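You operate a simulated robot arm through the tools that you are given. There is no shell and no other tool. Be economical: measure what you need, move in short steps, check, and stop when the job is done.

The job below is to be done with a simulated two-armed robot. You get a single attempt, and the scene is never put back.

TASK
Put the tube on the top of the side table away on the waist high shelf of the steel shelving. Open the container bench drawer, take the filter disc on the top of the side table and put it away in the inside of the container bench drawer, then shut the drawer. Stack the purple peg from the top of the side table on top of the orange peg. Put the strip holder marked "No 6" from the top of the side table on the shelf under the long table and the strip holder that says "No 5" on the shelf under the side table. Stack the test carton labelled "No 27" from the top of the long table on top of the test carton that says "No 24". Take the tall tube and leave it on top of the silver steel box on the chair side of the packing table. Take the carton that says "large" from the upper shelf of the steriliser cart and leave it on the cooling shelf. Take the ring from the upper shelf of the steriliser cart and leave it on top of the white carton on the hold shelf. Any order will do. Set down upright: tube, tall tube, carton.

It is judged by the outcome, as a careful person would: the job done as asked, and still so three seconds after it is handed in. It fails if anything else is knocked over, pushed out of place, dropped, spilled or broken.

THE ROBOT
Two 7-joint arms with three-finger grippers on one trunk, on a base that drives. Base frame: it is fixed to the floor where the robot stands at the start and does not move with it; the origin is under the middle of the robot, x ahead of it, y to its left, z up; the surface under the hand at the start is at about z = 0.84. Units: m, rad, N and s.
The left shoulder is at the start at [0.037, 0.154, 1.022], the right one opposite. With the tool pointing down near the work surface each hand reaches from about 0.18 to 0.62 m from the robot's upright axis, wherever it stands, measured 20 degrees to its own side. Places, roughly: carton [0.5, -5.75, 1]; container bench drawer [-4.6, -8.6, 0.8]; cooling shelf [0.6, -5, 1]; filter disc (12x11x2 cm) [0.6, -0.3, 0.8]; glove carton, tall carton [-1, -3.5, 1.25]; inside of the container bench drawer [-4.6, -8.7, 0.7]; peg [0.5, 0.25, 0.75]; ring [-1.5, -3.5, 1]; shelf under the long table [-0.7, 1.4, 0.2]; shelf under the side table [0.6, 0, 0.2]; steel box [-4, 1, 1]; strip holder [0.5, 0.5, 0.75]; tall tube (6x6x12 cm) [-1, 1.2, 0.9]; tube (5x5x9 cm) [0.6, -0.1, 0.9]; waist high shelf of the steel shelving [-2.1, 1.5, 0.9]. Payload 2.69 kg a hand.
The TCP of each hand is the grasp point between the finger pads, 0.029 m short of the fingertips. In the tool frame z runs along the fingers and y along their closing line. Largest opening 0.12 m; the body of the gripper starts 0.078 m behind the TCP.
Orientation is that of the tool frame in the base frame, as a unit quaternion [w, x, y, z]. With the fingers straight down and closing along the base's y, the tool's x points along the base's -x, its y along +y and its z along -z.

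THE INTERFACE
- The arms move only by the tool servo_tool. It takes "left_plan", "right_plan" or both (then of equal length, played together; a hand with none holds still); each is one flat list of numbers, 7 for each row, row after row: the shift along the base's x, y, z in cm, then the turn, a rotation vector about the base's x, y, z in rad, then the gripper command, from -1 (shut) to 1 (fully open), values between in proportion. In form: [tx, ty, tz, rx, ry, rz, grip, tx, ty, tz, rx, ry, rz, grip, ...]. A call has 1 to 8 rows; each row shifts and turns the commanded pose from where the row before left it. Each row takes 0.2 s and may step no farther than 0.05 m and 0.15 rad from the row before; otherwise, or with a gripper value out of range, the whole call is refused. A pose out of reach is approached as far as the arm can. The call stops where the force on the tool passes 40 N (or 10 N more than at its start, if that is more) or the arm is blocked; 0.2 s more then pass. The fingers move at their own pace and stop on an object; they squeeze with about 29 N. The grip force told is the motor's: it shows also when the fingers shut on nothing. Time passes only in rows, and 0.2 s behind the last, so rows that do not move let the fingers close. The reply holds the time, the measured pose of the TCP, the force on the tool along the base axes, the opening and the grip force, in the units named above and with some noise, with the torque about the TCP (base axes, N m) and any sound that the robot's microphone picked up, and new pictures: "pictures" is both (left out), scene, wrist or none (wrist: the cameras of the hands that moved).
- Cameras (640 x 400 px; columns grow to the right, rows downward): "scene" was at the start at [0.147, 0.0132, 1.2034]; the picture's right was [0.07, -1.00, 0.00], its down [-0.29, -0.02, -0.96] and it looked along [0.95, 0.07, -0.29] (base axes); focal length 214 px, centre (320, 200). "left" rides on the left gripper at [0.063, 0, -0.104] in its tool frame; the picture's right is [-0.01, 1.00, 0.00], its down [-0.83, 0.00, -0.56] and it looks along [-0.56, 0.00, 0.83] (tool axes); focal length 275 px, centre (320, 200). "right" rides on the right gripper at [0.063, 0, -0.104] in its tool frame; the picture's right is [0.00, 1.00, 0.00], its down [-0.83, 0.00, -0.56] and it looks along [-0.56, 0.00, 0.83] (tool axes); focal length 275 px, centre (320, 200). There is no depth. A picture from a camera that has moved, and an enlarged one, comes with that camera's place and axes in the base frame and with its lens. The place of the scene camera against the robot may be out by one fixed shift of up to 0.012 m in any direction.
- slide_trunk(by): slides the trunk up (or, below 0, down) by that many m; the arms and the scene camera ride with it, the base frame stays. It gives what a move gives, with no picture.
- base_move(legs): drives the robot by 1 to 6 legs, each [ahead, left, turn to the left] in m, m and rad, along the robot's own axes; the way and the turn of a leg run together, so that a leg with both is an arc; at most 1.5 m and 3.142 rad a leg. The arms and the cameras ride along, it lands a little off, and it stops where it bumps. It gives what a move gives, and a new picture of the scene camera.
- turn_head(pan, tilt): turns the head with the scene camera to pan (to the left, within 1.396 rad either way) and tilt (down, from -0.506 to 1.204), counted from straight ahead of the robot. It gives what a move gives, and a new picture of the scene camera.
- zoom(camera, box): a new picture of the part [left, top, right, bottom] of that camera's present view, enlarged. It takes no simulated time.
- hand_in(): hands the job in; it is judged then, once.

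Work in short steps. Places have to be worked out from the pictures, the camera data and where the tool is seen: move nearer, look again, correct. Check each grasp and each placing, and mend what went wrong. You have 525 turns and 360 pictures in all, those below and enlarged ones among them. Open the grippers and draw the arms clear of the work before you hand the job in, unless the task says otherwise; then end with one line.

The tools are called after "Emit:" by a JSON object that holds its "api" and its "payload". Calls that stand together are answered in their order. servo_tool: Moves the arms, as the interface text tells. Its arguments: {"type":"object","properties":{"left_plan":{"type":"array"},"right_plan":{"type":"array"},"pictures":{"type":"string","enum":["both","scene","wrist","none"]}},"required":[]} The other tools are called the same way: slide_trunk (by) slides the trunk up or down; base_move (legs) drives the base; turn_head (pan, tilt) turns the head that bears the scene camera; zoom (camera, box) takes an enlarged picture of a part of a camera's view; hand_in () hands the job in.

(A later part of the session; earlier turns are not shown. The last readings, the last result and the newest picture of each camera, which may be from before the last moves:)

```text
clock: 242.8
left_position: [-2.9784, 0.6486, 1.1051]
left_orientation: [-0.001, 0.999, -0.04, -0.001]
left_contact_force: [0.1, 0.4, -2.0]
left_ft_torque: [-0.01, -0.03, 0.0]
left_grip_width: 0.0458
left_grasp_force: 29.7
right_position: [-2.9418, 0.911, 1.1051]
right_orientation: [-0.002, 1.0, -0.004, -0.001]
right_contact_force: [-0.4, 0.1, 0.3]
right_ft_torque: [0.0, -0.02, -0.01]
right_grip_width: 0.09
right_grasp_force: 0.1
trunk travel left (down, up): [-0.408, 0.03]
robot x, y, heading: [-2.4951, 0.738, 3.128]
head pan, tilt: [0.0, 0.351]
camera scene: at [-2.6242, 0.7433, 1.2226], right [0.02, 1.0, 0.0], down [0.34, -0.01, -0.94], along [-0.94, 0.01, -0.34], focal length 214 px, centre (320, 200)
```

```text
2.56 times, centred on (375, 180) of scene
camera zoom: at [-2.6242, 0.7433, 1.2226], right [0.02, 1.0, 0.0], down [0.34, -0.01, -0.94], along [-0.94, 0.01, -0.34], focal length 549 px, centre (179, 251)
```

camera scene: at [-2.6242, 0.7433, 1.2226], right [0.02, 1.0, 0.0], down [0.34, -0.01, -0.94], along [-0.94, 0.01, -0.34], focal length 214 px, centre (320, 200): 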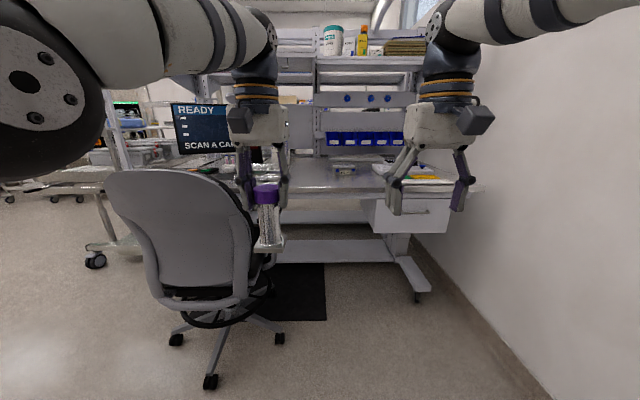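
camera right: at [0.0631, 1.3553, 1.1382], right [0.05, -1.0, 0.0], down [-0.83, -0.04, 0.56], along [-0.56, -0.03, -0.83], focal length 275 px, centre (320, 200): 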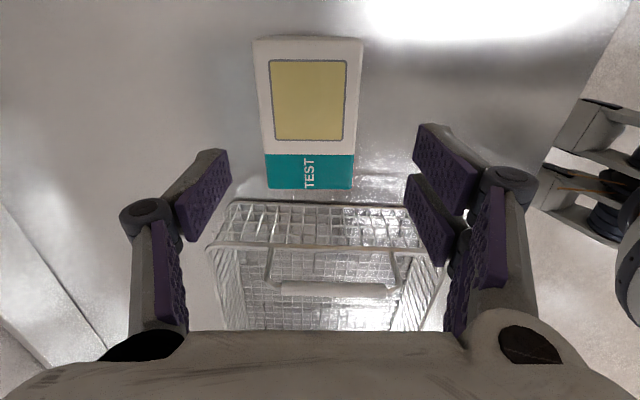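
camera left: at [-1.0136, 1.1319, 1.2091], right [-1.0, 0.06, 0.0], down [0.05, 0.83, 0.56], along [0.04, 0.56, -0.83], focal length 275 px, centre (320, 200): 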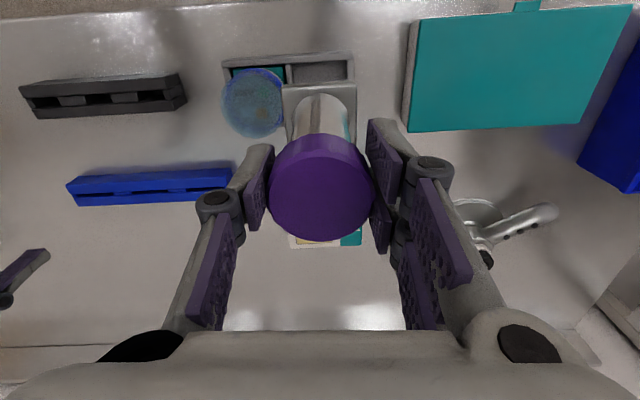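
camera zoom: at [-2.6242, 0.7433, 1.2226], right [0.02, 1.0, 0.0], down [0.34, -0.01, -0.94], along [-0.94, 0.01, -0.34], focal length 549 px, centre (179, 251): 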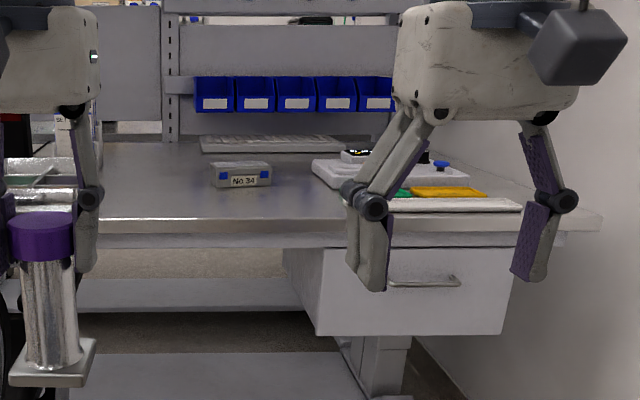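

A small box and a tray are on the table. I drive 0.3 m closer to identify the silver steel box.

Emit:
{"api": "base_move", "payload": {"legs": [[0.25, -0.05, 0.01]]}}

Emit:
{"api": "turn_head", "payload": {"pan": 0.15, "tilt": 0.5}}

Emit:
{"api": "zoom", "payload": {"camera": "scene", "box": [150, 80, 480, 250]}}

```text
clock: 244.7
left_position: [-3.2271, 0.6948, 1.1052]
left_orientation: [-0.001, 0.999, -0.034, 0.0]
left_contact_force: [0.1, -0.3, -3.0]
left_ft_torque: [-0.01, -0.05, 0.03]
left_grip_width: 0.0458
left_grasp_force: 28.8
right_position: [-3.1939, 0.9555, 1.104]
right_orientation: [-0.002, 1.0, 0.003, 0.0]
right_contact_force: [0.5, 0.7, 0.4]
right_ft_torque: [0.0, -0.08, -0.01]
right_grip_width: 0.0901
right_grasp_force: 0.0
trunk travel left (down, up): [-0.408, 0.03]
robot x, y, heading: [-2.7427, 0.7853, 3.146]
head pan, tilt: [0.0, 0.351]
camera scene: at [-2.8743, 0.7933, 1.2225], right [0.0, 1.0, 0.0], down [0.34, 0.0, -0.94], along [-0.94, 0.0, -0.34], focal length 214 px, centre (320, 200)
```

scene: 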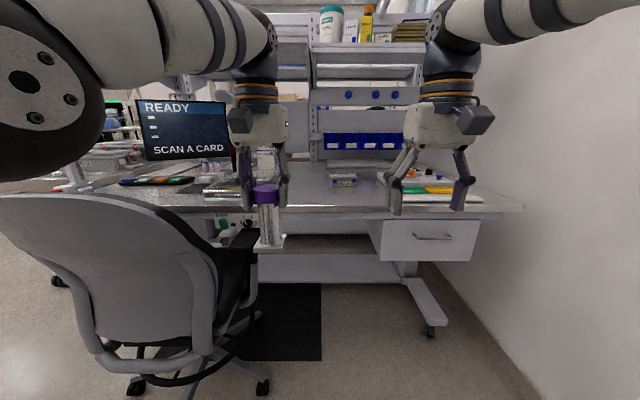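

```text
clock: 245.4
left_position: [-3.2278, 0.6925, 1.1047]
left_orientation: [-0.001, 0.999, -0.034, -0.001]
left_contact_force: [0.1, 0.2, -1.8]
left_ft_torque: [-0.03, -0.04, 0.01]
left_grip_width: 0.0456
left_grasp_force: 29.5
right_position: [-3.193, 0.9568, 1.1061]
right_orientation: [-0.002, 1.0, 0.003, -0.001]
right_contact_force: [-0.7, -0.3, -0.1]
right_ft_torque: [-0.05, 0.01, 0.01]
right_grip_width: 0.0901
right_grasp_force: 0.0
trunk travel left (down, up): [-0.408, 0.03]
robot x, y, heading: [-2.7409, 0.7846, 3.143]
head pan, tilt: [0.15, 0.499]
camera scene: at [-2.8706, 0.7796, 1.209], right [-0.15, 0.99, 0.0], down [0.47, 0.07, -0.88], along [-0.87, -0.13, -0.48], focal length 214 px, centre (320, 200)
```

scene: 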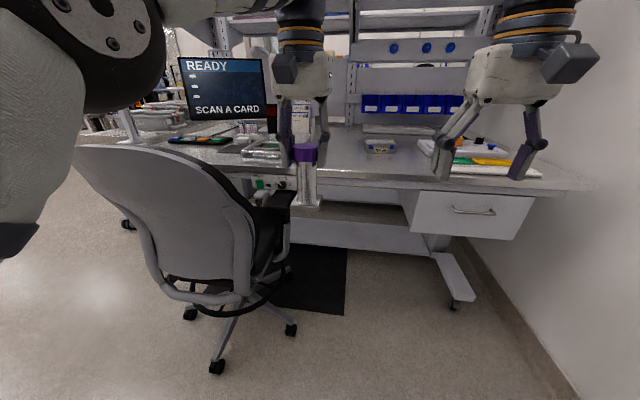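

```text
1.94 times, centred on (315, 165) of scene
camera zoom: at [-2.8706, 0.7796, 1.209], right [-0.15, 0.99, 0.0], down [0.47, 0.07, -0.88], along [-0.87, -0.13, -0.48], focal length 416 px, centre (330, 268)
```

zoom: 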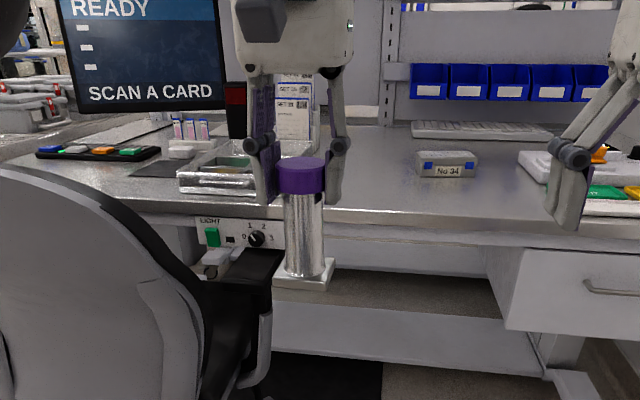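

The box marked "No 34" is at about (-3.98, 0.92), which matches the given place. I zoom in on it.

Emit:
{"api": "zoom", "payload": {"camera": "scene", "box": [345, 125, 425, 175]}}

```text
8.00 times, centred on (385, 150) of scene
camera zoom: at [-2.8706, 0.7796, 1.209], right [-0.15, 0.99, 0.0], down [0.47, 0.07, -0.88], along [-0.87, -0.13, -0.48], focal length 1716 px, centre (-200, 600)
```

zoom: 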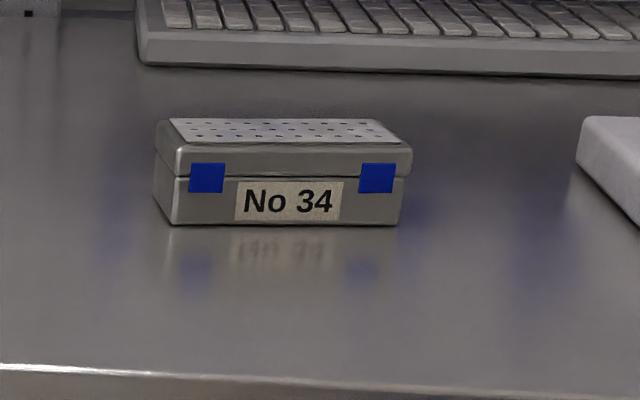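

It is the silver steel box with blue clasps. I shift right and drive forward step by step.

Emit:
{"api": "base_move", "payload": {"legs": [[0.0, -0.2, 0.0], [0.4, 0.0, 0.0]]}}

Emit:
{"api": "turn_head", "payload": {"pan": 0.0, "tilt": 0.1}}

```text
clock: 249.6
left_position: [-3.6144, 0.8954, 1.1042]
left_orientation: [-0.001, 0.999, -0.033, -0.001]
left_contact_force: [0.5, -0.5, -3.2]
left_ft_torque: [-0.01, -0.03, -0.04]
left_grip_width: 0.046
left_grasp_force: 28.9
right_position: [-3.5807, 1.1587, 1.1047]
right_orientation: [-0.001, 1.0, 0.003, -0.001]
right_contact_force: [0.5, 0.0, 0.5]
right_ft_torque: [0.02, 0.01, -0.02]
right_grip_width: 0.0901
right_grasp_force: 0.0
trunk travel left (down, up): [-0.408, 0.03]
robot x, y, heading: [-3.1272, 0.9901, 3.144]
head pan, tilt: [0.15, 0.499]
camera scene: at [-3.2576, 0.9823, 1.2089], right [-0.15, 0.99, 0.0], down [0.47, 0.07, -0.88], along [-0.87, -0.13, -0.48], focal length 214 px, centre (320, 200)
```

scene: 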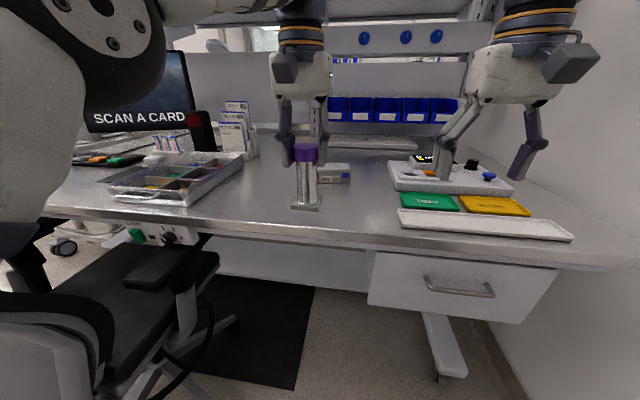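

```text
clock: 250.5
left_position: [-3.6137, 0.8955, 1.1054]
left_orientation: [0.0, 0.999, -0.033, -0.002]
left_contact_force: [-0.4, 0.2, -3.1]
left_ft_torque: [-0.04, 0.0, 0.02]
left_grip_width: 0.0458
left_grasp_force: 28.9
right_position: [-3.5793, 1.1572, 1.1032]
right_orientation: [-0.002, 1.0, 0.003, -0.001]
right_contact_force: [0.0, -0.1, -0.5]
right_ft_torque: [0.01, 0.0, 0.01]
right_grip_width: 0.0902
right_grasp_force: 0.1
trunk travel left (down, up): [-0.408, 0.03]
robot x, y, heading: [-3.1287, 0.9888, 3.145]
head pan, tilt: [0.0, 0.099]
camera scene: at [-3.2593, 0.9959, 1.2459], right [0.0, 1.0, 0.0], down [0.1, 0.0, -0.99], along [-0.99, 0.0, -0.1], focal length 214 px, centre (320, 200)
```

scene: 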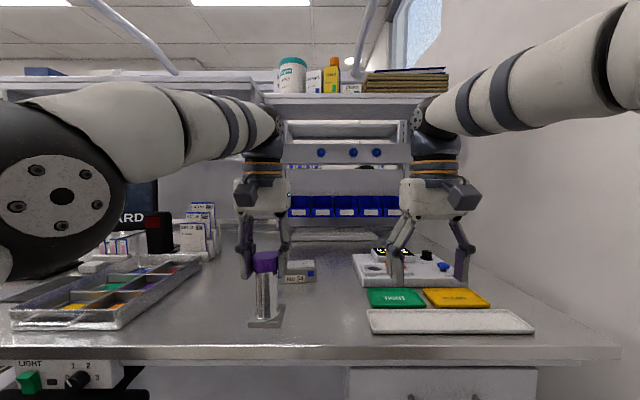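

Table z≈0.90, box front x≈-3.945, y≈0.93. I raise the trunk 3 cm for clearance and drive 0.25 in.

Emit:
{"api": "slide_trunk", "payload": {"by": 0.03}}

Emit:
{"api": "base_move", "payload": {"legs": [[0.25, 0.0, 0.0]]}}

Emit:
{"api": "servo_tool", "payload": {"left_plan": [-1, 2, 0, 0, 0, 0, -1], "pictures": "wrist"}}

```text
clock: 251.2
left_position: [-3.5966, 0.8958, 1.1653]
left_orientation: [0.0, 0.999, -0.032, -0.035]
left_contact_force: [-0.9, -0.5, -3.0]
left_ft_torque: [0.0, -0.04, -0.02]
left_grip_width: 0.0457
left_grasp_force: 29.1
right_position: [-3.5785, 1.156, 1.1345]
right_orientation: [-0.002, 1.0, 0.003, -0.001]
right_contact_force: [-0.4, -0.1, -0.5]
right_ft_torque: [0.03, -0.02, 0.0]
right_grip_width: 0.0899
right_grasp_force: 0.1
trunk travel left (down, up): [-0.438, 0.0]
robot x, y, heading: [-3.1281, 0.9886, 3.143]
head pan, tilt: [0.0, 0.099]
```

```text
clock: 253.0
left_position: [-3.8449, 0.8987, 1.1666]
left_orientation: [0.001, 0.999, -0.035, -0.036]
left_contact_force: [0.4, 0.2, -3.1]
left_ft_torque: [0.01, -0.01, -0.01]
left_grip_width: 0.046
left_grasp_force: 29.3
right_position: [-3.8278, 1.1618, 1.136]
right_orientation: [-0.001, 1.0, 0.001, -0.002]
right_contact_force: [-0.7, 0.4, -0.7]
right_ft_torque: [0.0, 0.01, -0.03]
right_grip_width: 0.0902
right_grasp_force: 0.0
trunk travel left (down, up): [-0.438, 0.0]
robot x, y, heading: [-3.3744, 0.9877, 3.136]
head pan, tilt: [0.0, 0.099]
camera scene: at [-3.4707, 0.9972, 1.2773], right [0.01, 1.0, 0.0], down [0.1, 0.0, -0.99], along [-0.99, 0.01, -0.1], focal length 214 px, centre (320, 200)
```

scene: 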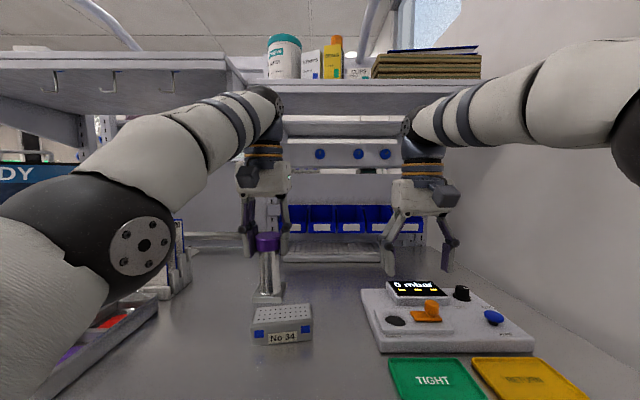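

```text
clock: 253.4
left_position: [-3.8458, 0.9053, 1.1639]
left_orientation: [0.0, 0.999, -0.036, -0.037]
left_contact_force: [0.5, 0.0, -2.6]
left_ft_torque: [-0.01, -0.03, -0.01]
left_grip_width: 0.0458
left_grasp_force: 28.3
left hand out of reach, approached as far as the arm can: row 1
right_position: [-3.8268, 1.1608, 1.1356]
right_orientation: [-0.002, 1.0, 0.001, -0.002]
right_contact_force: [0.1, 0.8, -0.4]
right_ft_torque: [-0.01, -0.03, 0.02]
right_grip_width: 0.09
right_grasp_force: 0.1
trunk travel left (down, up): [-0.438, 0.0]
robot x, y, heading: [-3.3752, 0.9861, 3.137]
head pan, tilt: [0.0, 0.099]
camera left: at [-3.7753, 0.8998, 1.2618], right [-0.08, -1.0, 0.0], down [-0.79, 0.06, 0.61], along [-0.61, 0.04, -0.79], focal length 275 px, centre (320, 200)
```

left: 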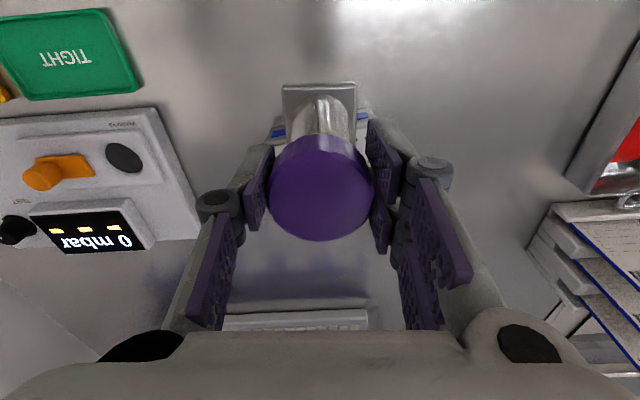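

The arm rose a bit and tilted 0.07 rad. I zoom on the scene to compare tube foot and box.

Emit:
{"api": "zoom", "payload": {"camera": "scene", "box": [220, 220, 350, 360]}}

```text
2.86 times, centred on (285, 290) of scene
camera zoom: at [-3.4701, 0.9972, 1.2773], right [0.01, 1.0, 0.0], down [0.1, 0.0, -1.0], along [-0.99, 0.01, -0.1], focal length 613 px, centre (420, -57)
```

zoom: 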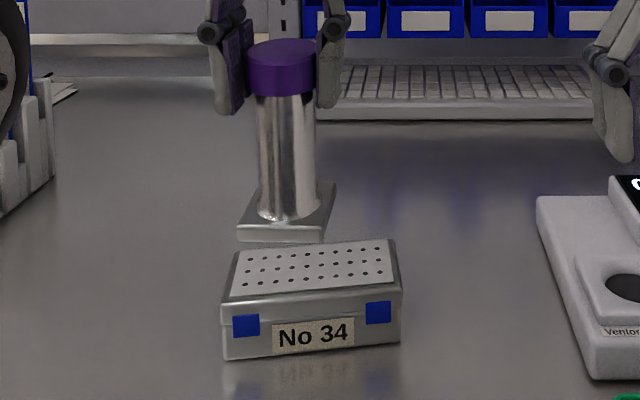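

Wrist view gives box center ≈ (-3.938, 0.9075), lid z≈0.945. I lower the tube a little first to get it back upright within reach.

Emit:
{"api": "servo_tool", "payload": {"left_plan": [0, 0, -3, 0, 0, 0, -1, 0, 0, -2, 0, 0, 0, -1], "pictures": "none"}}

```text
clock: 254.0
left_position: [-3.857, 0.9088, 1.1364]
left_orientation: [0.001, 0.999, -0.035, -0.035]
left_contact_force: [-0.6, -0.1, -3.3]
left_ft_torque: [0.02, -0.04, 0.01]
left_grip_width: 0.0459
left_grasp_force: 28.5
left hand out of reach, approached as far as the arm can: row 1, 2
right_position: [-3.8262, 1.1616, 1.1354]
right_orientation: [-0.001, 1.0, 0.001, -0.001]
right_contact_force: [0.6, 0.2, -0.2]
right_ft_torque: [0.0, 0.03, 0.02]
right_grip_width: 0.09
right_grasp_force: 0.1
trunk travel left (down, up): [-0.438, 0.0]
robot x, y, heading: [-3.3733, 0.99, 3.14]
head pan, tilt: [0.0, 0.099]
```

I remove the tilt and lower another 3 cm.

Emit:
{"api": "servo_tool", "payload": {"left_plan": [-1, 0, -2, 0, -0.07, 0, -1, -1, 0, -1.5, 0, 0, 0, -1], "pictures": "wrist"}}

Emit:
{"api": "zoom", "payload": {"camera": "scene", "box": [220, 220, 350, 360]}}

```text
clock: 254.6
left_position: [-3.8629, 0.8993, 1.1101]
left_orientation: [-0.001, 0.999, -0.036, -0.001]
left_contact_force: [-0.5, -0.3, -1.9]
left_ft_torque: [0.03, 0.01, 0.01]
left_grip_width: 0.0459
left_grasp_force: 28.3
left hand out of reach, approached as far as the arm can: row 1, 2
right_position: [-3.8254, 1.161, 1.1355]
right_orientation: [-0.001, 1.0, 0.002, -0.002]
right_contact_force: [0.5, 1.0, 0.4]
right_ft_torque: [-0.02, 0.0, 0.0]
right_grip_width: 0.0901
right_grasp_force: 0.0
trunk travel left (down, up): [-0.438, 0.0]
robot x, y, heading: [-3.3745, 0.9897, 3.134]
head pan, tilt: [0.0, 0.099]
camera left: at [-3.8, 0.8936, 1.2135], right [-0.08, -1.0, 0.0], down [-0.83, 0.06, 0.56], along [-0.56, 0.04, -0.83], focal length 275 px, centre (320, 200)
```

left: 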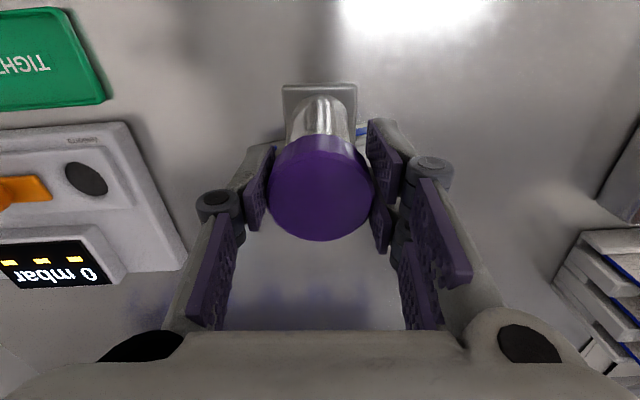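

```text
2.86 times, centred on (285, 290) of scene
camera zoom: at [-3.4701, 0.9974, 1.2773], right [0.01, 1.0, 0.0], down [0.1, 0.0, -1.0], along [-0.99, 0.01, -0.1], focal length 613 px, centre (420, -57)
```

zoom: 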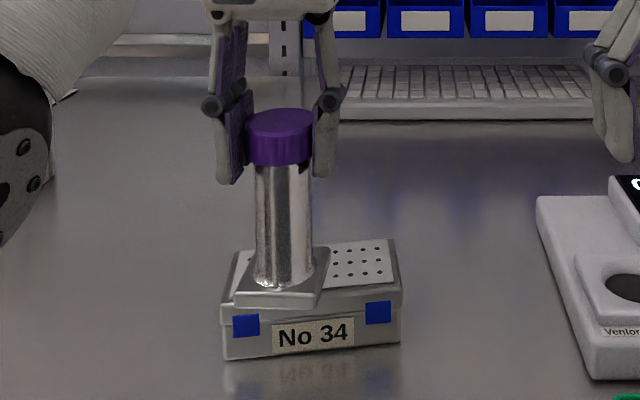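

Upright now at z 1.11 (foot at ~0.992). I move toward the box center: +0.8 cm in y, -7.5 cm in x.

Emit:
{"api": "servo_tool", "payload": {"left_plan": [-2.5, 0.4, 0, 0, 0, 0, -1, -2.5, 0.4, 0, 0, 0, 0, -1, -2.5, 0, 0, 0, 0, 0, -1], "pictures": "wrist"}}

Emit:
{"api": "zoom", "payload": {"camera": "scene", "box": [220, 220, 350, 360]}}

```text
clock: 255.4
left_position: [-3.8724, 0.8883, 1.0967]
left_orientation: [-0.001, 0.999, -0.035, 0.001]
left_contact_force: [0.0, 0.1, -3.3]
left_ft_torque: [-0.03, 0.01, 0.0]
left_grip_width: 0.0461
left_grasp_force: 28.7
left hand out of reach, approached as far as the arm can: row 1, 2, 3
right_position: [-3.827, 1.1604, 1.1341]
right_orientation: [-0.002, 1.0, 0.0, -0.001]
right_contact_force: [-0.1, -0.9, -0.1]
right_ft_torque: [0.02, -0.03, 0.01]
right_grip_width: 0.0902
right_grasp_force: 0.0
trunk travel left (down, up): [-0.438, 0.0]
robot x, y, heading: [-3.3742, 0.9896, 3.136]
head pan, tilt: [0.0, 0.099]
camera left: at [-3.81, 0.8824, 1.2014], right [-0.07, -1.0, 0.0], down [-0.83, 0.06, 0.56], along [-0.55, 0.04, -0.83], focal length 275 px, centre (320, 200)
```

left: 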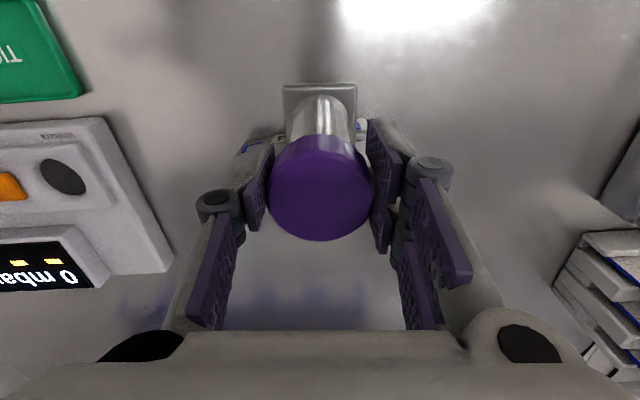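

```text
2.86 times, centred on (285, 290) of scene
camera zoom: at [-3.4711, 0.9966, 1.2771], right [0.01, 1.0, 0.0], down [0.1, 0.0, -0.99], along [-0.99, 0.01, -0.1], focal length 613 px, centre (420, -57)
```

zoom: 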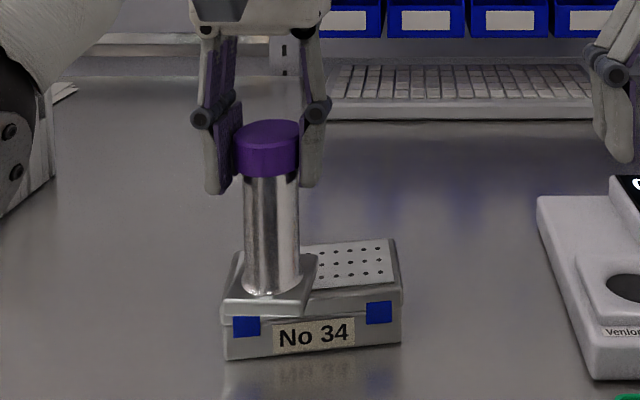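

The arm is at its reach limit here. I pull the command back 6 cm and drive the base closer instead.

Emit:
{"api": "servo_tool", "payload": {"left_plan": [4, 0, 0, 0, 0, 0, -1, 3, 0, 0, 0, 0, 0, -1], "pictures": "none"}}

Emit:
{"api": "base_move", "payload": {"legs": [[0.075, 0.0, 0.0]]}}

Emit:
{"api": "zoom", "payload": {"camera": "scene", "box": [220, 240, 350, 380]}}

```text
clock: 256.0
left_position: [-3.8019, 0.8882, 1.0979]
left_orientation: [-0.002, 0.999, -0.036, -0.002]
left_contact_force: [0.1, -0.1, -2.4]
left_ft_torque: [0.0, -0.03, -0.03]
left_grip_width: 0.0456
left_grasp_force: 29.3
right_position: [-3.8269, 1.1602, 1.1345]
right_orientation: [-0.002, 1.0, 0.001, -0.002]
right_contact_force: [0.0, 0.5, 0.3]
right_ft_torque: [-0.04, -0.01, -0.02]
right_grip_width: 0.0898
right_grasp_force: 0.0
trunk travel left (down, up): [-0.438, 0.0]
robot x, y, heading: [-3.3729, 0.9835, 3.137]
head pan, tilt: [0.0, 0.099]
```

```text
clock: 257.1
left_position: [-3.8794, 0.8896, 1.0982]
left_orientation: [-0.001, 0.999, -0.036, -0.001]
left_contact_force: [-1.0, -1.1, -2.9]
left_ft_torque: [-0.04, -0.03, 0.0]
left_grip_width: 0.0458
left_grasp_force: 28.5
right_position: [-3.9031, 1.1616, 1.136]
right_orientation: [-0.001, 1.0, 0.0, 0.0]
right_contact_force: [-0.8, -0.2, -0.1]
right_ft_torque: [0.0, -0.03, 0.02]
right_grip_width: 0.09
right_grasp_force: 0.2
trunk travel left (down, up): [-0.438, 0.0]
robot x, y, heading: [-3.4516, 0.9932, 3.131]
head pan, tilt: [0.0, 0.099]
camera scene: at [-3.5473, 0.9978, 1.2773], right [0.01, 1.0, 0.0], down [0.1, 0.0, -0.99], along [-0.99, 0.01, -0.1], focal length 214 px, centre (320, 200)
```

scene: 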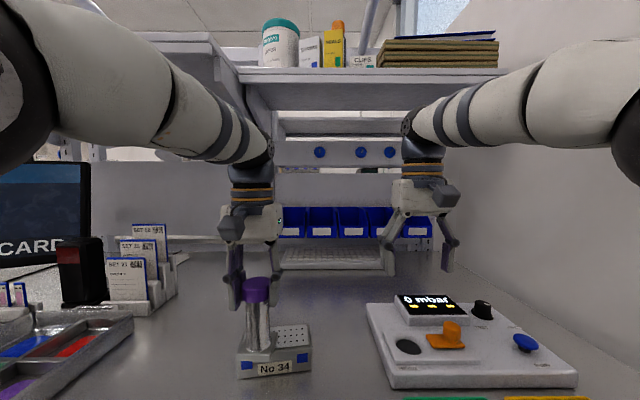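

```text
2.86 times, centred on (285, 310) of scene
camera zoom: at [-3.5473, 0.9978, 1.2773], right [0.01, 1.0, 0.0], down [0.1, 0.0, -0.99], along [-0.99, 0.01, -0.1], focal length 613 px, centre (420, -114)
```

zoom: 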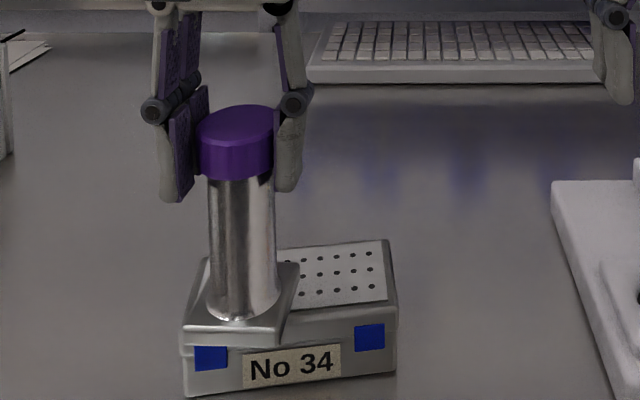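

Now there is reach to spare. I move -5.8 cm in x and +1.8 cm in y.

Emit:
{"api": "servo_tool", "payload": {"left_plan": [-3, 0.9, 0, 0, 0, 0, -1, -2.8, 0.9, 0, 0, 0, 0, -1], "pictures": "wrist"}}

Emit:
{"api": "zoom", "payload": {"camera": "scene", "box": [220, 240, 350, 380]}}

```text
clock: 257.7
left_position: [-3.9381, 0.9071, 1.0958]
left_orientation: [-0.001, 0.999, -0.036, 0.002]
left_contact_force: [-0.5, -0.2, -3.1]
left_ft_torque: [0.02, -0.06, 0.0]
left_grip_width: 0.0457
left_grasp_force: 28.8
right_position: [-3.9028, 1.1624, 1.1337]
right_orientation: [-0.002, 1.0, 0.0, 0.0]
right_contact_force: [-0.9, 0.6, 0.4]
right_ft_torque: [0.0, -0.03, 0.01]
right_grip_width: 0.0898
right_grasp_force: 0.0
trunk travel left (down, up): [-0.438, 0.0]
robot x, y, heading: [-3.4556, 0.9881, 3.133]
head pan, tilt: [0.0, 0.099]
camera left: at [-3.8759, 0.9018, 1.1993], right [-0.08, -1.0, 0.0], down [-0.83, 0.06, 0.55], along [-0.55, 0.04, -0.83], focal length 275 px, centre (320, 200)
```

left: 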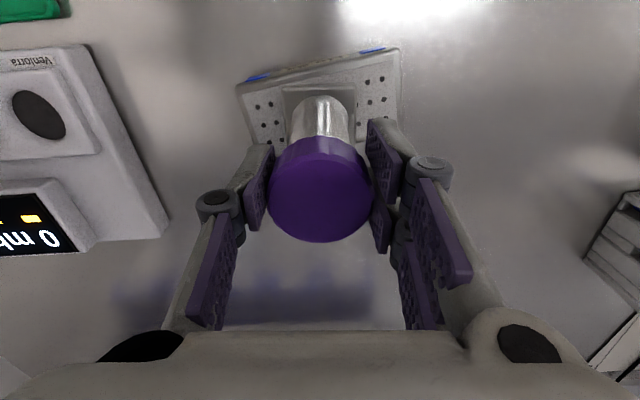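

```text
2.86 times, centred on (285, 310) of scene
camera zoom: at [-3.5483, 0.9978, 1.2769], right [0.01, 1.0, 0.0], down [0.1, 0.0, -0.99], along [-0.99, 0.01, -0.1], focal length 613 px, centre (420, -114)
```

zoom: 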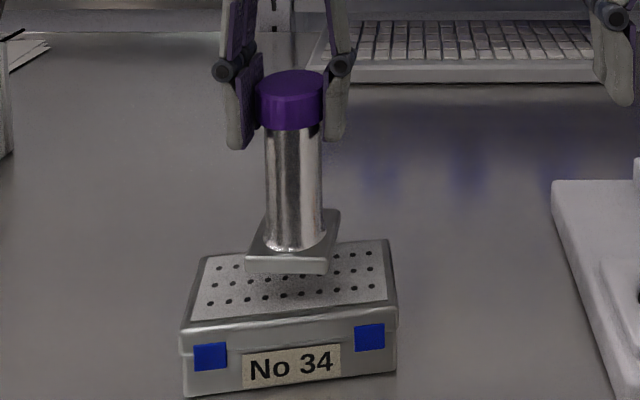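

Lateral alignment is right; I nudge 0.8 cm further in and lower to contact.

Emit:
{"api": "servo_tool", "payload": {"left_plan": [-0.8, 0, -1, 0, 0, 0, -1, 0, 0, -1, 0, 0, 0, -1, 0, 0, -0.4, 0, 0, 0, -1], "pictures": "wrist"}}

Emit:
{"api": "zoom", "payload": {"camera": "scene", "box": [220, 240, 350, 380]}}

```text
clock: 258.5
left_position: [-3.9452, 0.9065, 1.0723]
left_orientation: [-0.001, 0.999, -0.036, -0.001]
left_contact_force: [-0.6, -0.4, -2.9]
left_ft_torque: [0.0, -0.04, -0.01]
left_grip_width: 0.0458
left_grasp_force: 29.2
right_position: [-3.9016, 1.1619, 1.1356]
right_orientation: [-0.002, 1.0, 0.0, -0.001]
right_contact_force: [-0.3, 0.0, 0.3]
right_ft_torque: [-0.01, -0.01, -0.01]
right_grip_width: 0.0897
right_grasp_force: 0.0
trunk travel left (down, up): [-0.438, 0.0]
robot x, y, heading: [-3.4516, 0.9918, 3.14]
head pan, tilt: [0.0, 0.099]
camera left: at [-3.8827, 0.9011, 1.1772], right [-0.08, -1.0, 0.0], down [-0.83, 0.06, 0.56], along [-0.56, 0.04, -0.83], focal length 275 px, centre (320, 200)
```

left: 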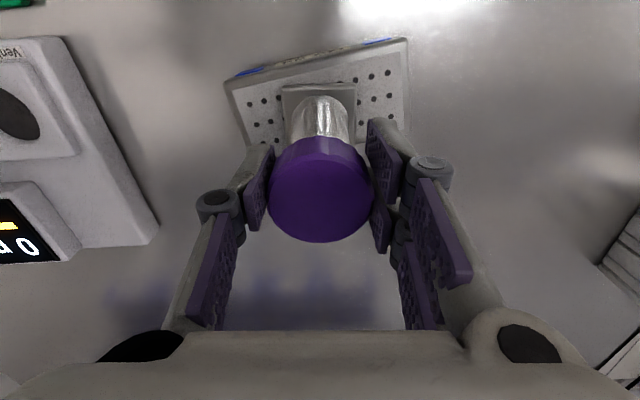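

```text
2.86 times, centred on (285, 310) of scene
camera zoom: at [-3.5469, 0.9978, 1.2773], right [0.01, 1.0, 0.0], down [0.1, 0.0, -0.99], along [-0.99, 0.01, -0.1], focal length 613 px, centre (420, -114)
```

zoom: 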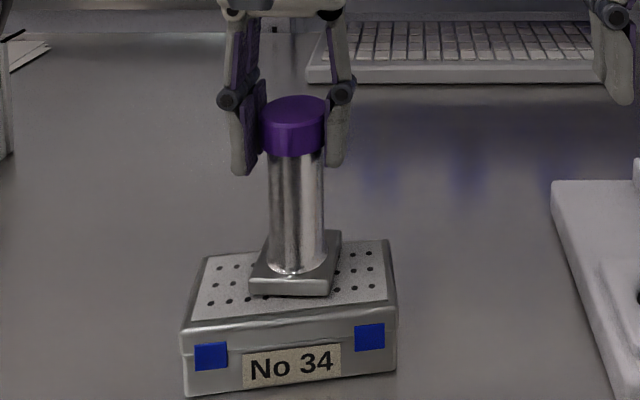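

Nicely placed over the lid. I creep down to contact.

Emit:
{"api": "servo_tool", "payload": {"left_plan": [0, 0, -0.5, 0, 0, 0, -1, 0, 0, -0.4, 0, 0, 0, -1, 0, 0, -0.4, 0, 0, 0, -1, 0, 0, -0.4, 0, 0, 0, -1], "pictures": "none"}}

```text
clock: 259.5
left_position: [-3.9443, 0.9067, 1.0586]
left_orientation: [-0.001, 0.999, -0.036, -0.004]
left_contact_force: [-1.6, -1.1, 26.1]
left_ft_torque: [0.01, 0.19, -0.09]
left_grip_width: 0.0456
left_grasp_force: 28.9
right_position: [-3.9004, 1.1624, 1.1362]
right_orientation: [-0.002, 1.0, 0.0, -0.003]
right_contact_force: [0.1, -0.5, 0.3]
right_ft_torque: [-0.03, -0.03, -0.01]
right_grip_width: 0.0902
right_grasp_force: 0.0
trunk travel left (down, up): [-0.438, 0.0]
robot x, y, heading: [-3.4463, 0.989, 3.136]
head pan, tilt: [0.0, 0.099]
```

Contact at 26 N. I relieve, open gently, and check before rising.

Emit:
{"api": "servo_tool", "payload": {"left_plan": [0, 0, 0.3, 0, 0, 0, -0.6, 0, 0, 0, 0, 0, 0, -0.1, 0, 0, 0, 0, 0, 0, 0.1, 0, 0, 2, 0, 0, 0, 0.1, 0, 0, 2.5, 0, 0, 0, 0.1], "pictures": "wrist"}}

Emit:
{"api": "zoom", "payload": {"camera": "scene", "box": [220, 240, 350, 380]}}

```text
clock: 260.7
left_position: [-3.9407, 0.9043, 1.1035]
left_orientation: [-0.001, 0.999, -0.035, -0.001]
left_contact_force: [0.0, 0.5, -0.2]
left_ft_torque: [0.01, 0.01, -0.02]
left_grip_width: 0.0662
left_grasp_force: 0.0
left hand out of reach, approached as far as the arm can: row 5
right_position: [-3.902, 1.1624, 1.135]
right_orientation: [-0.001, 1.0, 0.0, -0.001]
right_contact_force: [0.2, 0.2, 0.3]
right_ft_torque: [-0.01, 0.0, 0.01]
right_grip_width: 0.0899
right_grasp_force: 0.1
trunk travel left (down, up): [-0.438, 0.0]
robot x, y, heading: [-3.4545, 0.991, 3.138]
head pan, tilt: [0.0, 0.099]
camera left: at [-3.8777, 0.8979, 1.2071], right [-0.08, -1.0, 0.0], down [-0.83, 0.06, 0.56], along [-0.56, 0.04, -0.83], focal length 275 px, centre (320, 200)
```

left: 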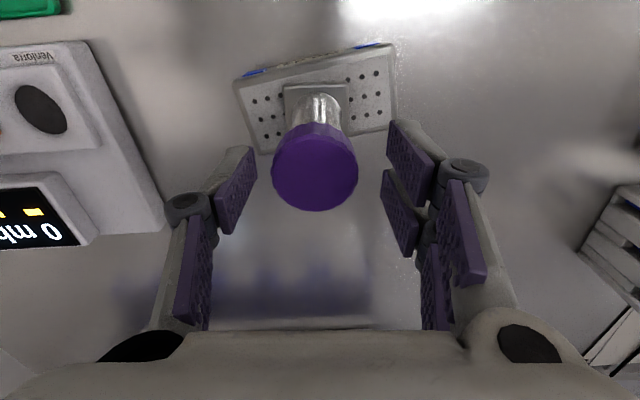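

```text
2.86 times, centred on (285, 310) of scene
camera zoom: at [-3.5461, 0.9977, 1.2774], right [0.01, 1.0, 0.0], down [0.1, 0.0, -1.0], along [-1.0, 0.01, -0.1], focal length 613 px, centre (420, -114)
```

zoom: 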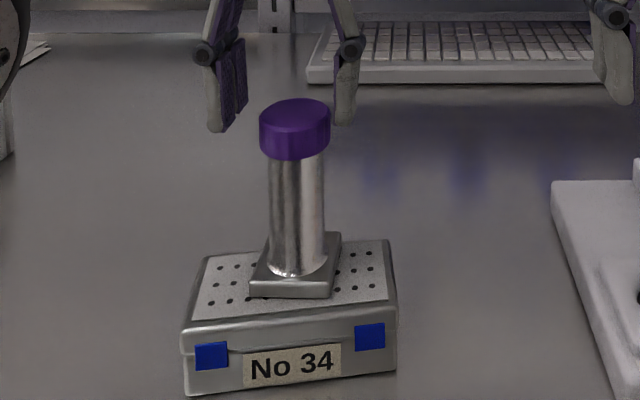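

The tall tube stands on the box. I widen the fingers and back straight out.

Emit:
{"api": "servo_tool", "payload": {"left_plan": [0, 0, 0, 0, 0, 0, 0.6, 0, 0, 0.5, 0, 0, 0, 0.6], "pictures": "none"}}

Emit:
{"api": "base_move", "payload": {"legs": [[-0.6, 0.0, 0.0]]}}

Emit:
{"api": "zoom", "payload": {"camera": "scene", "box": [220, 180, 420, 320]}}

```text
clock: 261.3
left_position: [-3.939, 0.9042, 1.1071]
left_orientation: [-0.001, 0.999, -0.036, -0.001]
left_contact_force: [0.3, 0.7, -0.5]
left_ft_torque: [-0.01, 0.02, 0.01]
left_grip_width: 0.0958
left_grasp_force: 0.0
left hand out of reach, approached as far as the arm can: row 2
right_position: [-3.902, 1.163, 1.1361]
right_orientation: [-0.002, 1.0, 0.0, -0.002]
right_contact_force: [0.9, -0.5, -0.2]
right_ft_torque: [0.0, -0.01, -0.03]
right_grip_width: 0.0899
right_grasp_force: 0.1
trunk travel left (down, up): [-0.438, 0.0]
robot x, y, heading: [-3.454, 0.99, 3.132]
head pan, tilt: [0.0, 0.099]
```

```text
clock: 264.7
left_position: [-3.3416, 0.9007, 1.1056]
left_orientation: [-0.001, 0.999, -0.037, -0.001]
left_contact_force: [0.2, -0.8, 0.0]
left_ft_torque: [0.01, 0.02, -0.02]
left_grip_width: 0.096
left_grasp_force: 0.1
right_position: [-3.3044, 1.1598, 1.135]
right_orientation: [-0.001, 1.0, -0.002, -0.002]
right_contact_force: [-0.8, 0.3, 1.0]
right_ft_torque: [0.01, 0.01, 0.0]
right_grip_width: 0.0899
right_grasp_force: 0.0
trunk travel left (down, up): [-0.438, 0.0]
robot x, y, heading: [-2.8541, 0.9854, 3.127]
head pan, tilt: [0.0, 0.099]
camera scene: at [-2.9488, 0.9929, 1.2773], right [0.01, 1.0, 0.0], down [0.1, 0.0, -1.0], along [-0.99, 0.01, -0.1], focal length 214 px, centre (320, 200)
```

scene: 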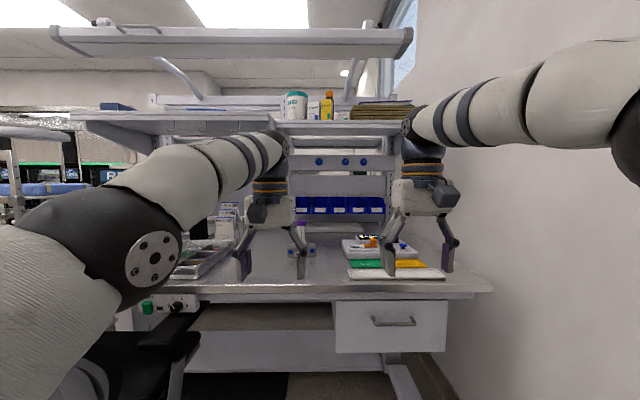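

```text
2.86 times, centred on (320, 250) of scene
camera zoom: at [-2.9488, 0.9929, 1.2773], right [0.01, 1.0, 0.0], down [0.1, 0.0, -1.0], along [-0.99, 0.01, -0.1], focal length 613 px, centre (320, 57)
```

zoom: 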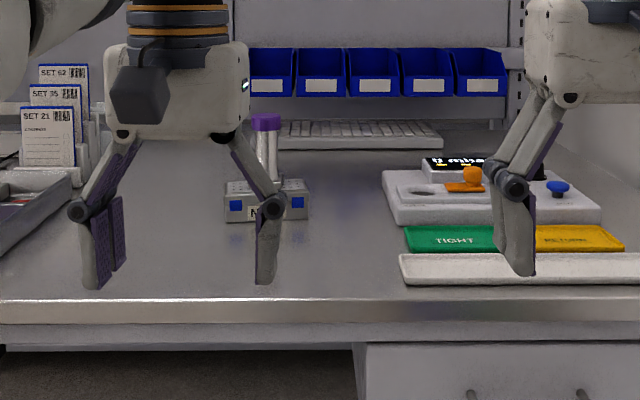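

Confirmed standing. Next I go back for the filter disc: back away diagonally (clear of chair and rack), then turn around to face +x.

Emit:
{"api": "base_move", "payload": {"legs": [[-0.25, 0.35, 0.0], [-0.4, 0.4, 0.0], [0.0, 0.0, 3.14]]}}

Emit:
{"api": "turn_head", "payload": {"pan": 0.0, "tilt": 0.3}}

```text
clock: 278.6
left_position: [-1.7299, 0.3437, 1.1056]
left_orientation: [0.001, 0.005, 1.0, -0.001]
left_contact_force: [0.2, 0.4, 0.2]
left_ft_torque: [0.0, -0.01, 0.0]
left_grip_width: 0.0959
left_grasp_force: 0.0
right_position: [-1.7525, 0.0829, 1.1356]
right_orientation: [0.001, -0.03, 1.0, -0.002]
right_contact_force: [0.0, 0.7, -0.6]
right_ft_torque: [-0.03, -0.02, 0.04]
right_grip_width: 0.0897
right_grasp_force: 0.0
trunk travel left (down, up): [-0.438, 0.0]
robot x, y, heading: [-2.2171, 0.23, 0.058]
head pan, tilt: [0.0, 0.099]
camera scene: at [-2.1202, 0.2387, 1.2773], right [0.05, -1.0, 0.0], down [-0.1, -0.01, -1.0], along [0.99, 0.05, -0.1], focal length 214 px, centre (320, 200)
```

scene: 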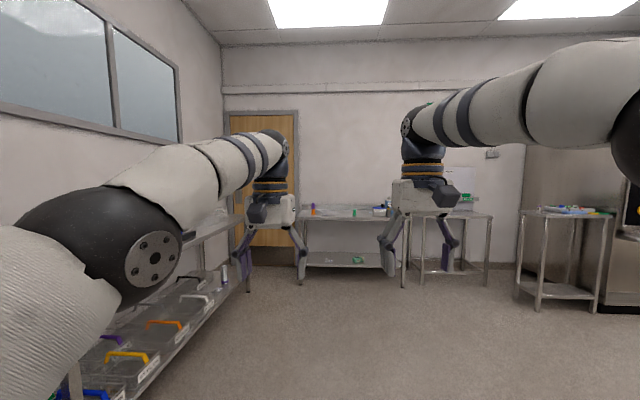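

```text
clock: 279.4
left_position: [-1.7307, 0.3426, 1.1059]
left_orientation: [0.0, 0.004, 1.0, -0.001]
left_contact_force: [-0.1, -1.1, 0.0]
left_ft_torque: [0.01, 0.0, -0.03]
left_grip_width: 0.0961
left_grasp_force: 0.1
right_position: [-1.752, 0.0836, 1.1362]
right_orientation: [0.001, -0.031, 1.0, -0.001]
right_contact_force: [-0.2, 0.6, 0.0]
right_ft_torque: [0.01, -0.01, 0.03]
right_grip_width: 0.0899
right_grasp_force: 0.1
trunk travel left (down, up): [-0.438, 0.0]
robot x, y, heading: [-2.2127, 0.2272, 0.057]
head pan, tilt: [0.0, 0.3]
camera scene: at [-2.1189, 0.2387, 1.2587], right [0.05, -1.0, 0.0], down [-0.29, -0.02, -0.96], along [0.95, 0.05, -0.3], focal length 214 px, centre (320, 200)
```

scene: 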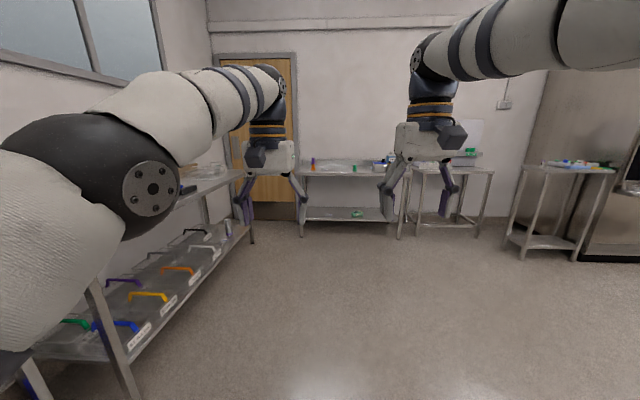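

Clear path. I straighten, drive to the side table in front of the disc, and lower the trunk 5 cm.

Emit:
{"api": "base_move", "payload": {"legs": [[0.0, 0.0, -0.057], [1.3, -0.2, 0.0], [0.75, -0.18, 0.0]]}}

Emit:
{"api": "slide_trunk", "payload": {"by": -0.05}}

Emit:
{"api": "turn_head", "payload": {"pan": -0.2, "tilt": 0.6}}

```text
clock: 290.1
left_position: [0.3042, -0.1154, 1.1047]
left_orientation: [0.001, 0.047, 0.999, -0.001]
left_contact_force: [0.2, -0.3, 0.0]
left_ft_torque: [0.01, 0.0, 0.02]
left_grip_width: 0.096
left_grasp_force: 0.0
right_position: [0.2607, -0.3722, 1.1355]
right_orientation: [0.0, 0.012, 1.0, -0.002]
right_contact_force: [0.8, 0.5, 0.4]
right_ft_torque: [0.01, 0.0, -0.04]
right_grip_width: 0.0898
right_grasp_force: 0.1
trunk travel left (down, up): [-0.438, 0.0]
robot x, y, heading: [-0.1849, -0.186, -0.026]
head pan, tilt: [0.0, 0.3]
camera scene: at [-0.0918, -0.1864, 1.2586], right [-0.03, -1.0, 0.0], down [-0.3, 0.01, -0.96], along [0.95, -0.03, -0.3], focal length 214 px, centre (320, 200)
```

scene: 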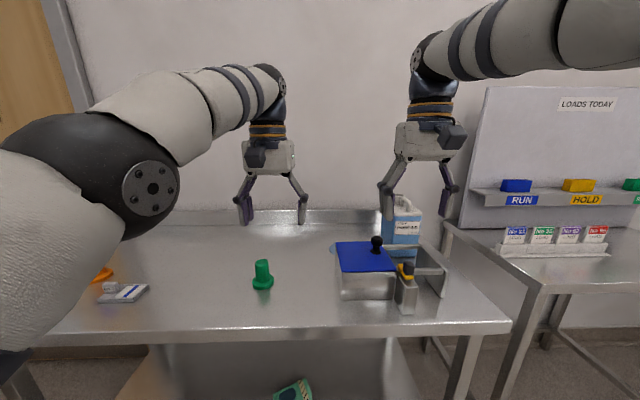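

```text
clock: 291.0
left_position: [0.3032, -0.1145, 1.0581]
left_orientation: [0.001, 0.048, 0.999, -0.002]
left_contact_force: [-1.7, 0.2, 0.1]
left_ft_torque: [-0.04, -0.04, 0.0]
left_grip_width: 0.0961
left_grasp_force: 0.1
right_position: [0.2614, -0.3714, 1.0858]
right_orientation: [0.004, 0.012, 1.0, -0.003]
right_contact_force: [0.1, 0.1, -0.1]
right_ft_torque: [-0.02, -0.02, -0.01]
right_grip_width: 0.0903
right_grasp_force: 0.0
trunk travel left (down, up): [-0.388, 0.05]
robot x, y, heading: [-0.1847, -0.1912, -0.029]
head pan, tilt: [0.0, 0.3]
```

```text
clock: 291.8
left_position: [0.3041, -0.1147, 1.0567]
left_orientation: [0.001, 0.048, 0.999, -0.001]
left_contact_force: [-0.3, -0.2, -0.3]
left_ft_torque: [-0.02, 0.0, -0.01]
left_grip_width: 0.0959
left_grasp_force: 0.0
right_position: [0.2607, -0.3726, 1.0855]
right_orientation: [0.001, 0.012, 1.0, -0.002]
right_contact_force: [-0.8, 0.0, 0.2]
right_ft_torque: [0.03, -0.05, -0.03]
right_grip_width: 0.09
right_grasp_force: 0.0
trunk travel left (down, up): [-0.388, 0.05]
robot x, y, heading: [-0.184, -0.1942, -0.029]
head pan, tilt: [-0.201, 0.6]
camera scene: at [-0.0458, -0.2053, 1.1758], right [-0.23, -0.97, 0.0], down [-0.55, 0.13, -0.83], along [0.8, -0.19, -0.56], focal length 214 px, centre (320, 200)
```

scene: 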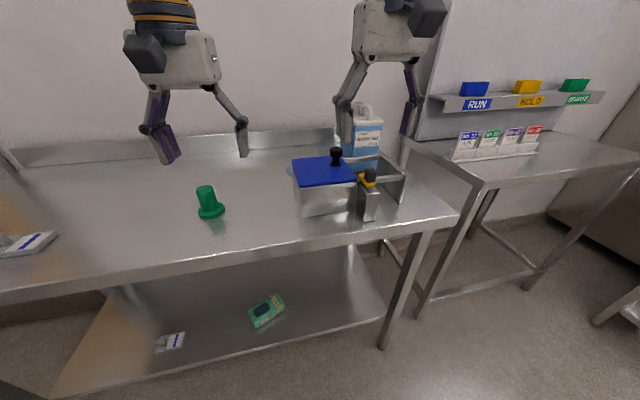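

The disc lies behind the box. I drive to (0.09, -0.11) and use the right hand.

Emit:
{"api": "base_move", "payload": {"legs": [[0.0, 0.08, 0.028], [0.27, 0.0, 0.0]]}}

Emit:
{"api": "servo_tool", "payload": {"right_plan": [0, 0, 0, 0, 0, 0, 1], "pictures": "wrist"}}

```text
clock: 294.6
left_position: [0.5746, -0.019, 1.0563]
left_orientation: [0.001, 0.034, 0.999, 0.0]
left_contact_force: [0.1, 0.5, 0.5]
left_ft_torque: [0.0, 0.03, -0.02]
left_grip_width: 0.0961
left_grasp_force: 0.0
right_position: [0.5416, -0.2776, 1.0835]
right_orientation: [0.002, -0.003, 1.0, -0.002]
right_contact_force: [0.1, -0.4, -0.5]
right_ft_torque: [0.04, 0.02, 0.0]
right_grip_width: 0.0901
right_grasp_force: 0.0
trunk travel left (down, up): [-0.388, 0.05]
robot x, y, heading: [0.0874, -0.1062, -0.002]
head pan, tilt: [-0.201, 0.6]
camera scene: at [0.2287, -0.1199, 1.1757], right [-0.2, -0.98, 0.0], down [-0.55, 0.11, -0.82], along [0.81, -0.17, -0.57], focal length 214 px, centre (320, 200)
```

scene: 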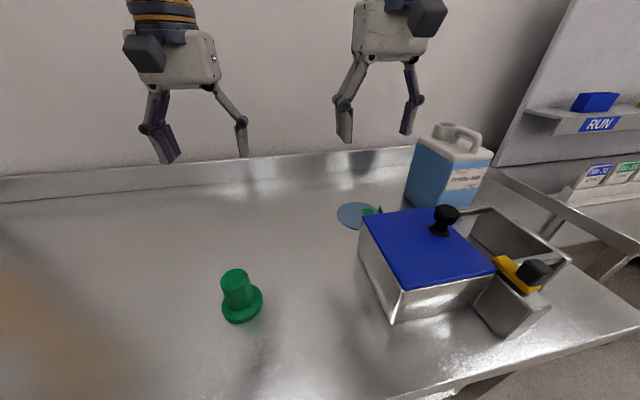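

```text
clock: 295.0
left_position: [0.574, -0.0193, 1.0566]
left_orientation: [0.001, 0.032, 0.999, 0.0]
left_contact_force: [-0.7, -0.1, 0.1]
left_ft_torque: [-0.04, -0.02, 0.01]
left_grip_width: 0.0959
left_grasp_force: 0.1
right_position: [0.5399, -0.2786, 1.0851]
right_orientation: [0.002, -0.004, 1.0, -0.002]
right_contact_force: [-0.4, -0.4, -0.1]
right_ft_torque: [-0.01, 0.0, -0.01]
right_grip_width: 0.1199
right_grasp_force: 0.1
trunk travel left (down, up): [-0.388, 0.05]
robot x, y, heading: [0.087, -0.1086, -0.002]
head pan, tilt: [-0.201, 0.6]
camera right: at [0.4766, -0.2785, 1.1881], right [-0.01, 1.0, 0.0], down [0.83, 0.01, 0.56], along [0.56, 0.0, -0.83], focal length 275 px, centre (320, 200)
```

right: 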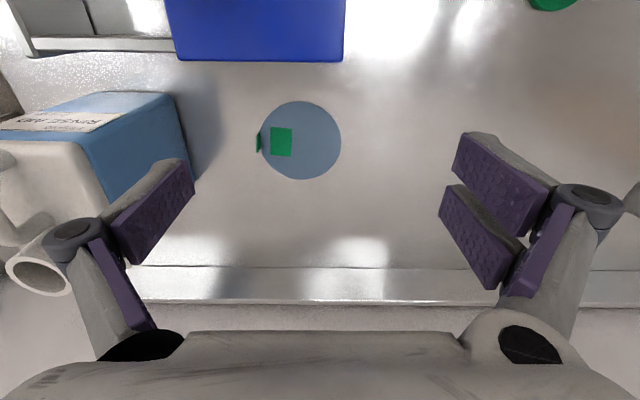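

Emit:
{"api": "zoom", "payload": {"camera": "right", "box": [230, 80, 370, 200]}}

Emit:
{"api": "zoom", "payload": {"camera": "scene", "box": [310, 180, 410, 250]}}

```text
3.33 times, centred on (300, 140) of right
camera zoom: at [0.4766, -0.2785, 1.1881], right [-0.01, 1.0, 0.0], down [0.83, 0.01, 0.56], along [0.56, 0.0, -0.83], focal length 918 px, centre (387, 400)
```

zoom: 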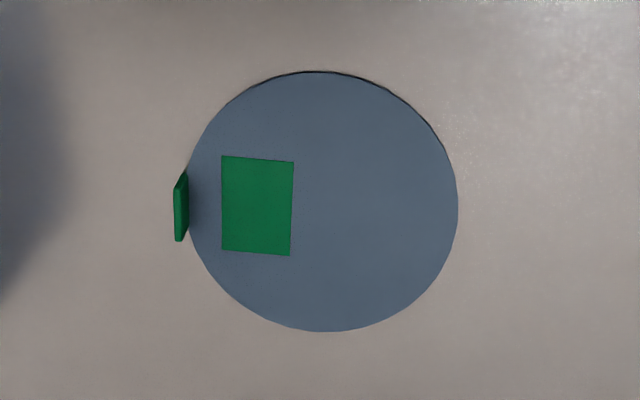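

```text
5.71 times, centred on (360, 215) of scene
camera zoom: at [0.2282, -0.1198, 1.1758], right [-0.2, -0.98, 0.0], down [-0.55, 0.11, -0.83], along [0.81, -0.17, -0.56], focal length 1226 px, centre (91, 114)
```

zoom: 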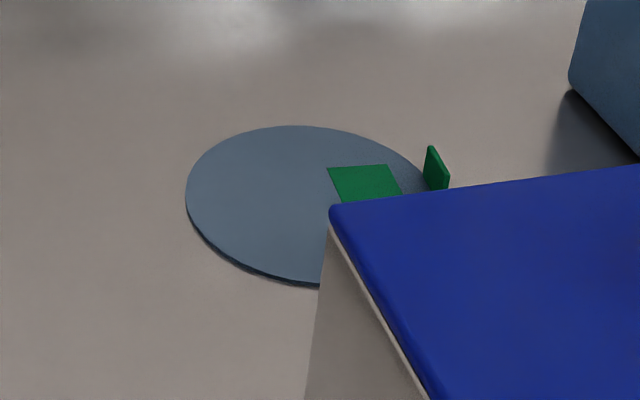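

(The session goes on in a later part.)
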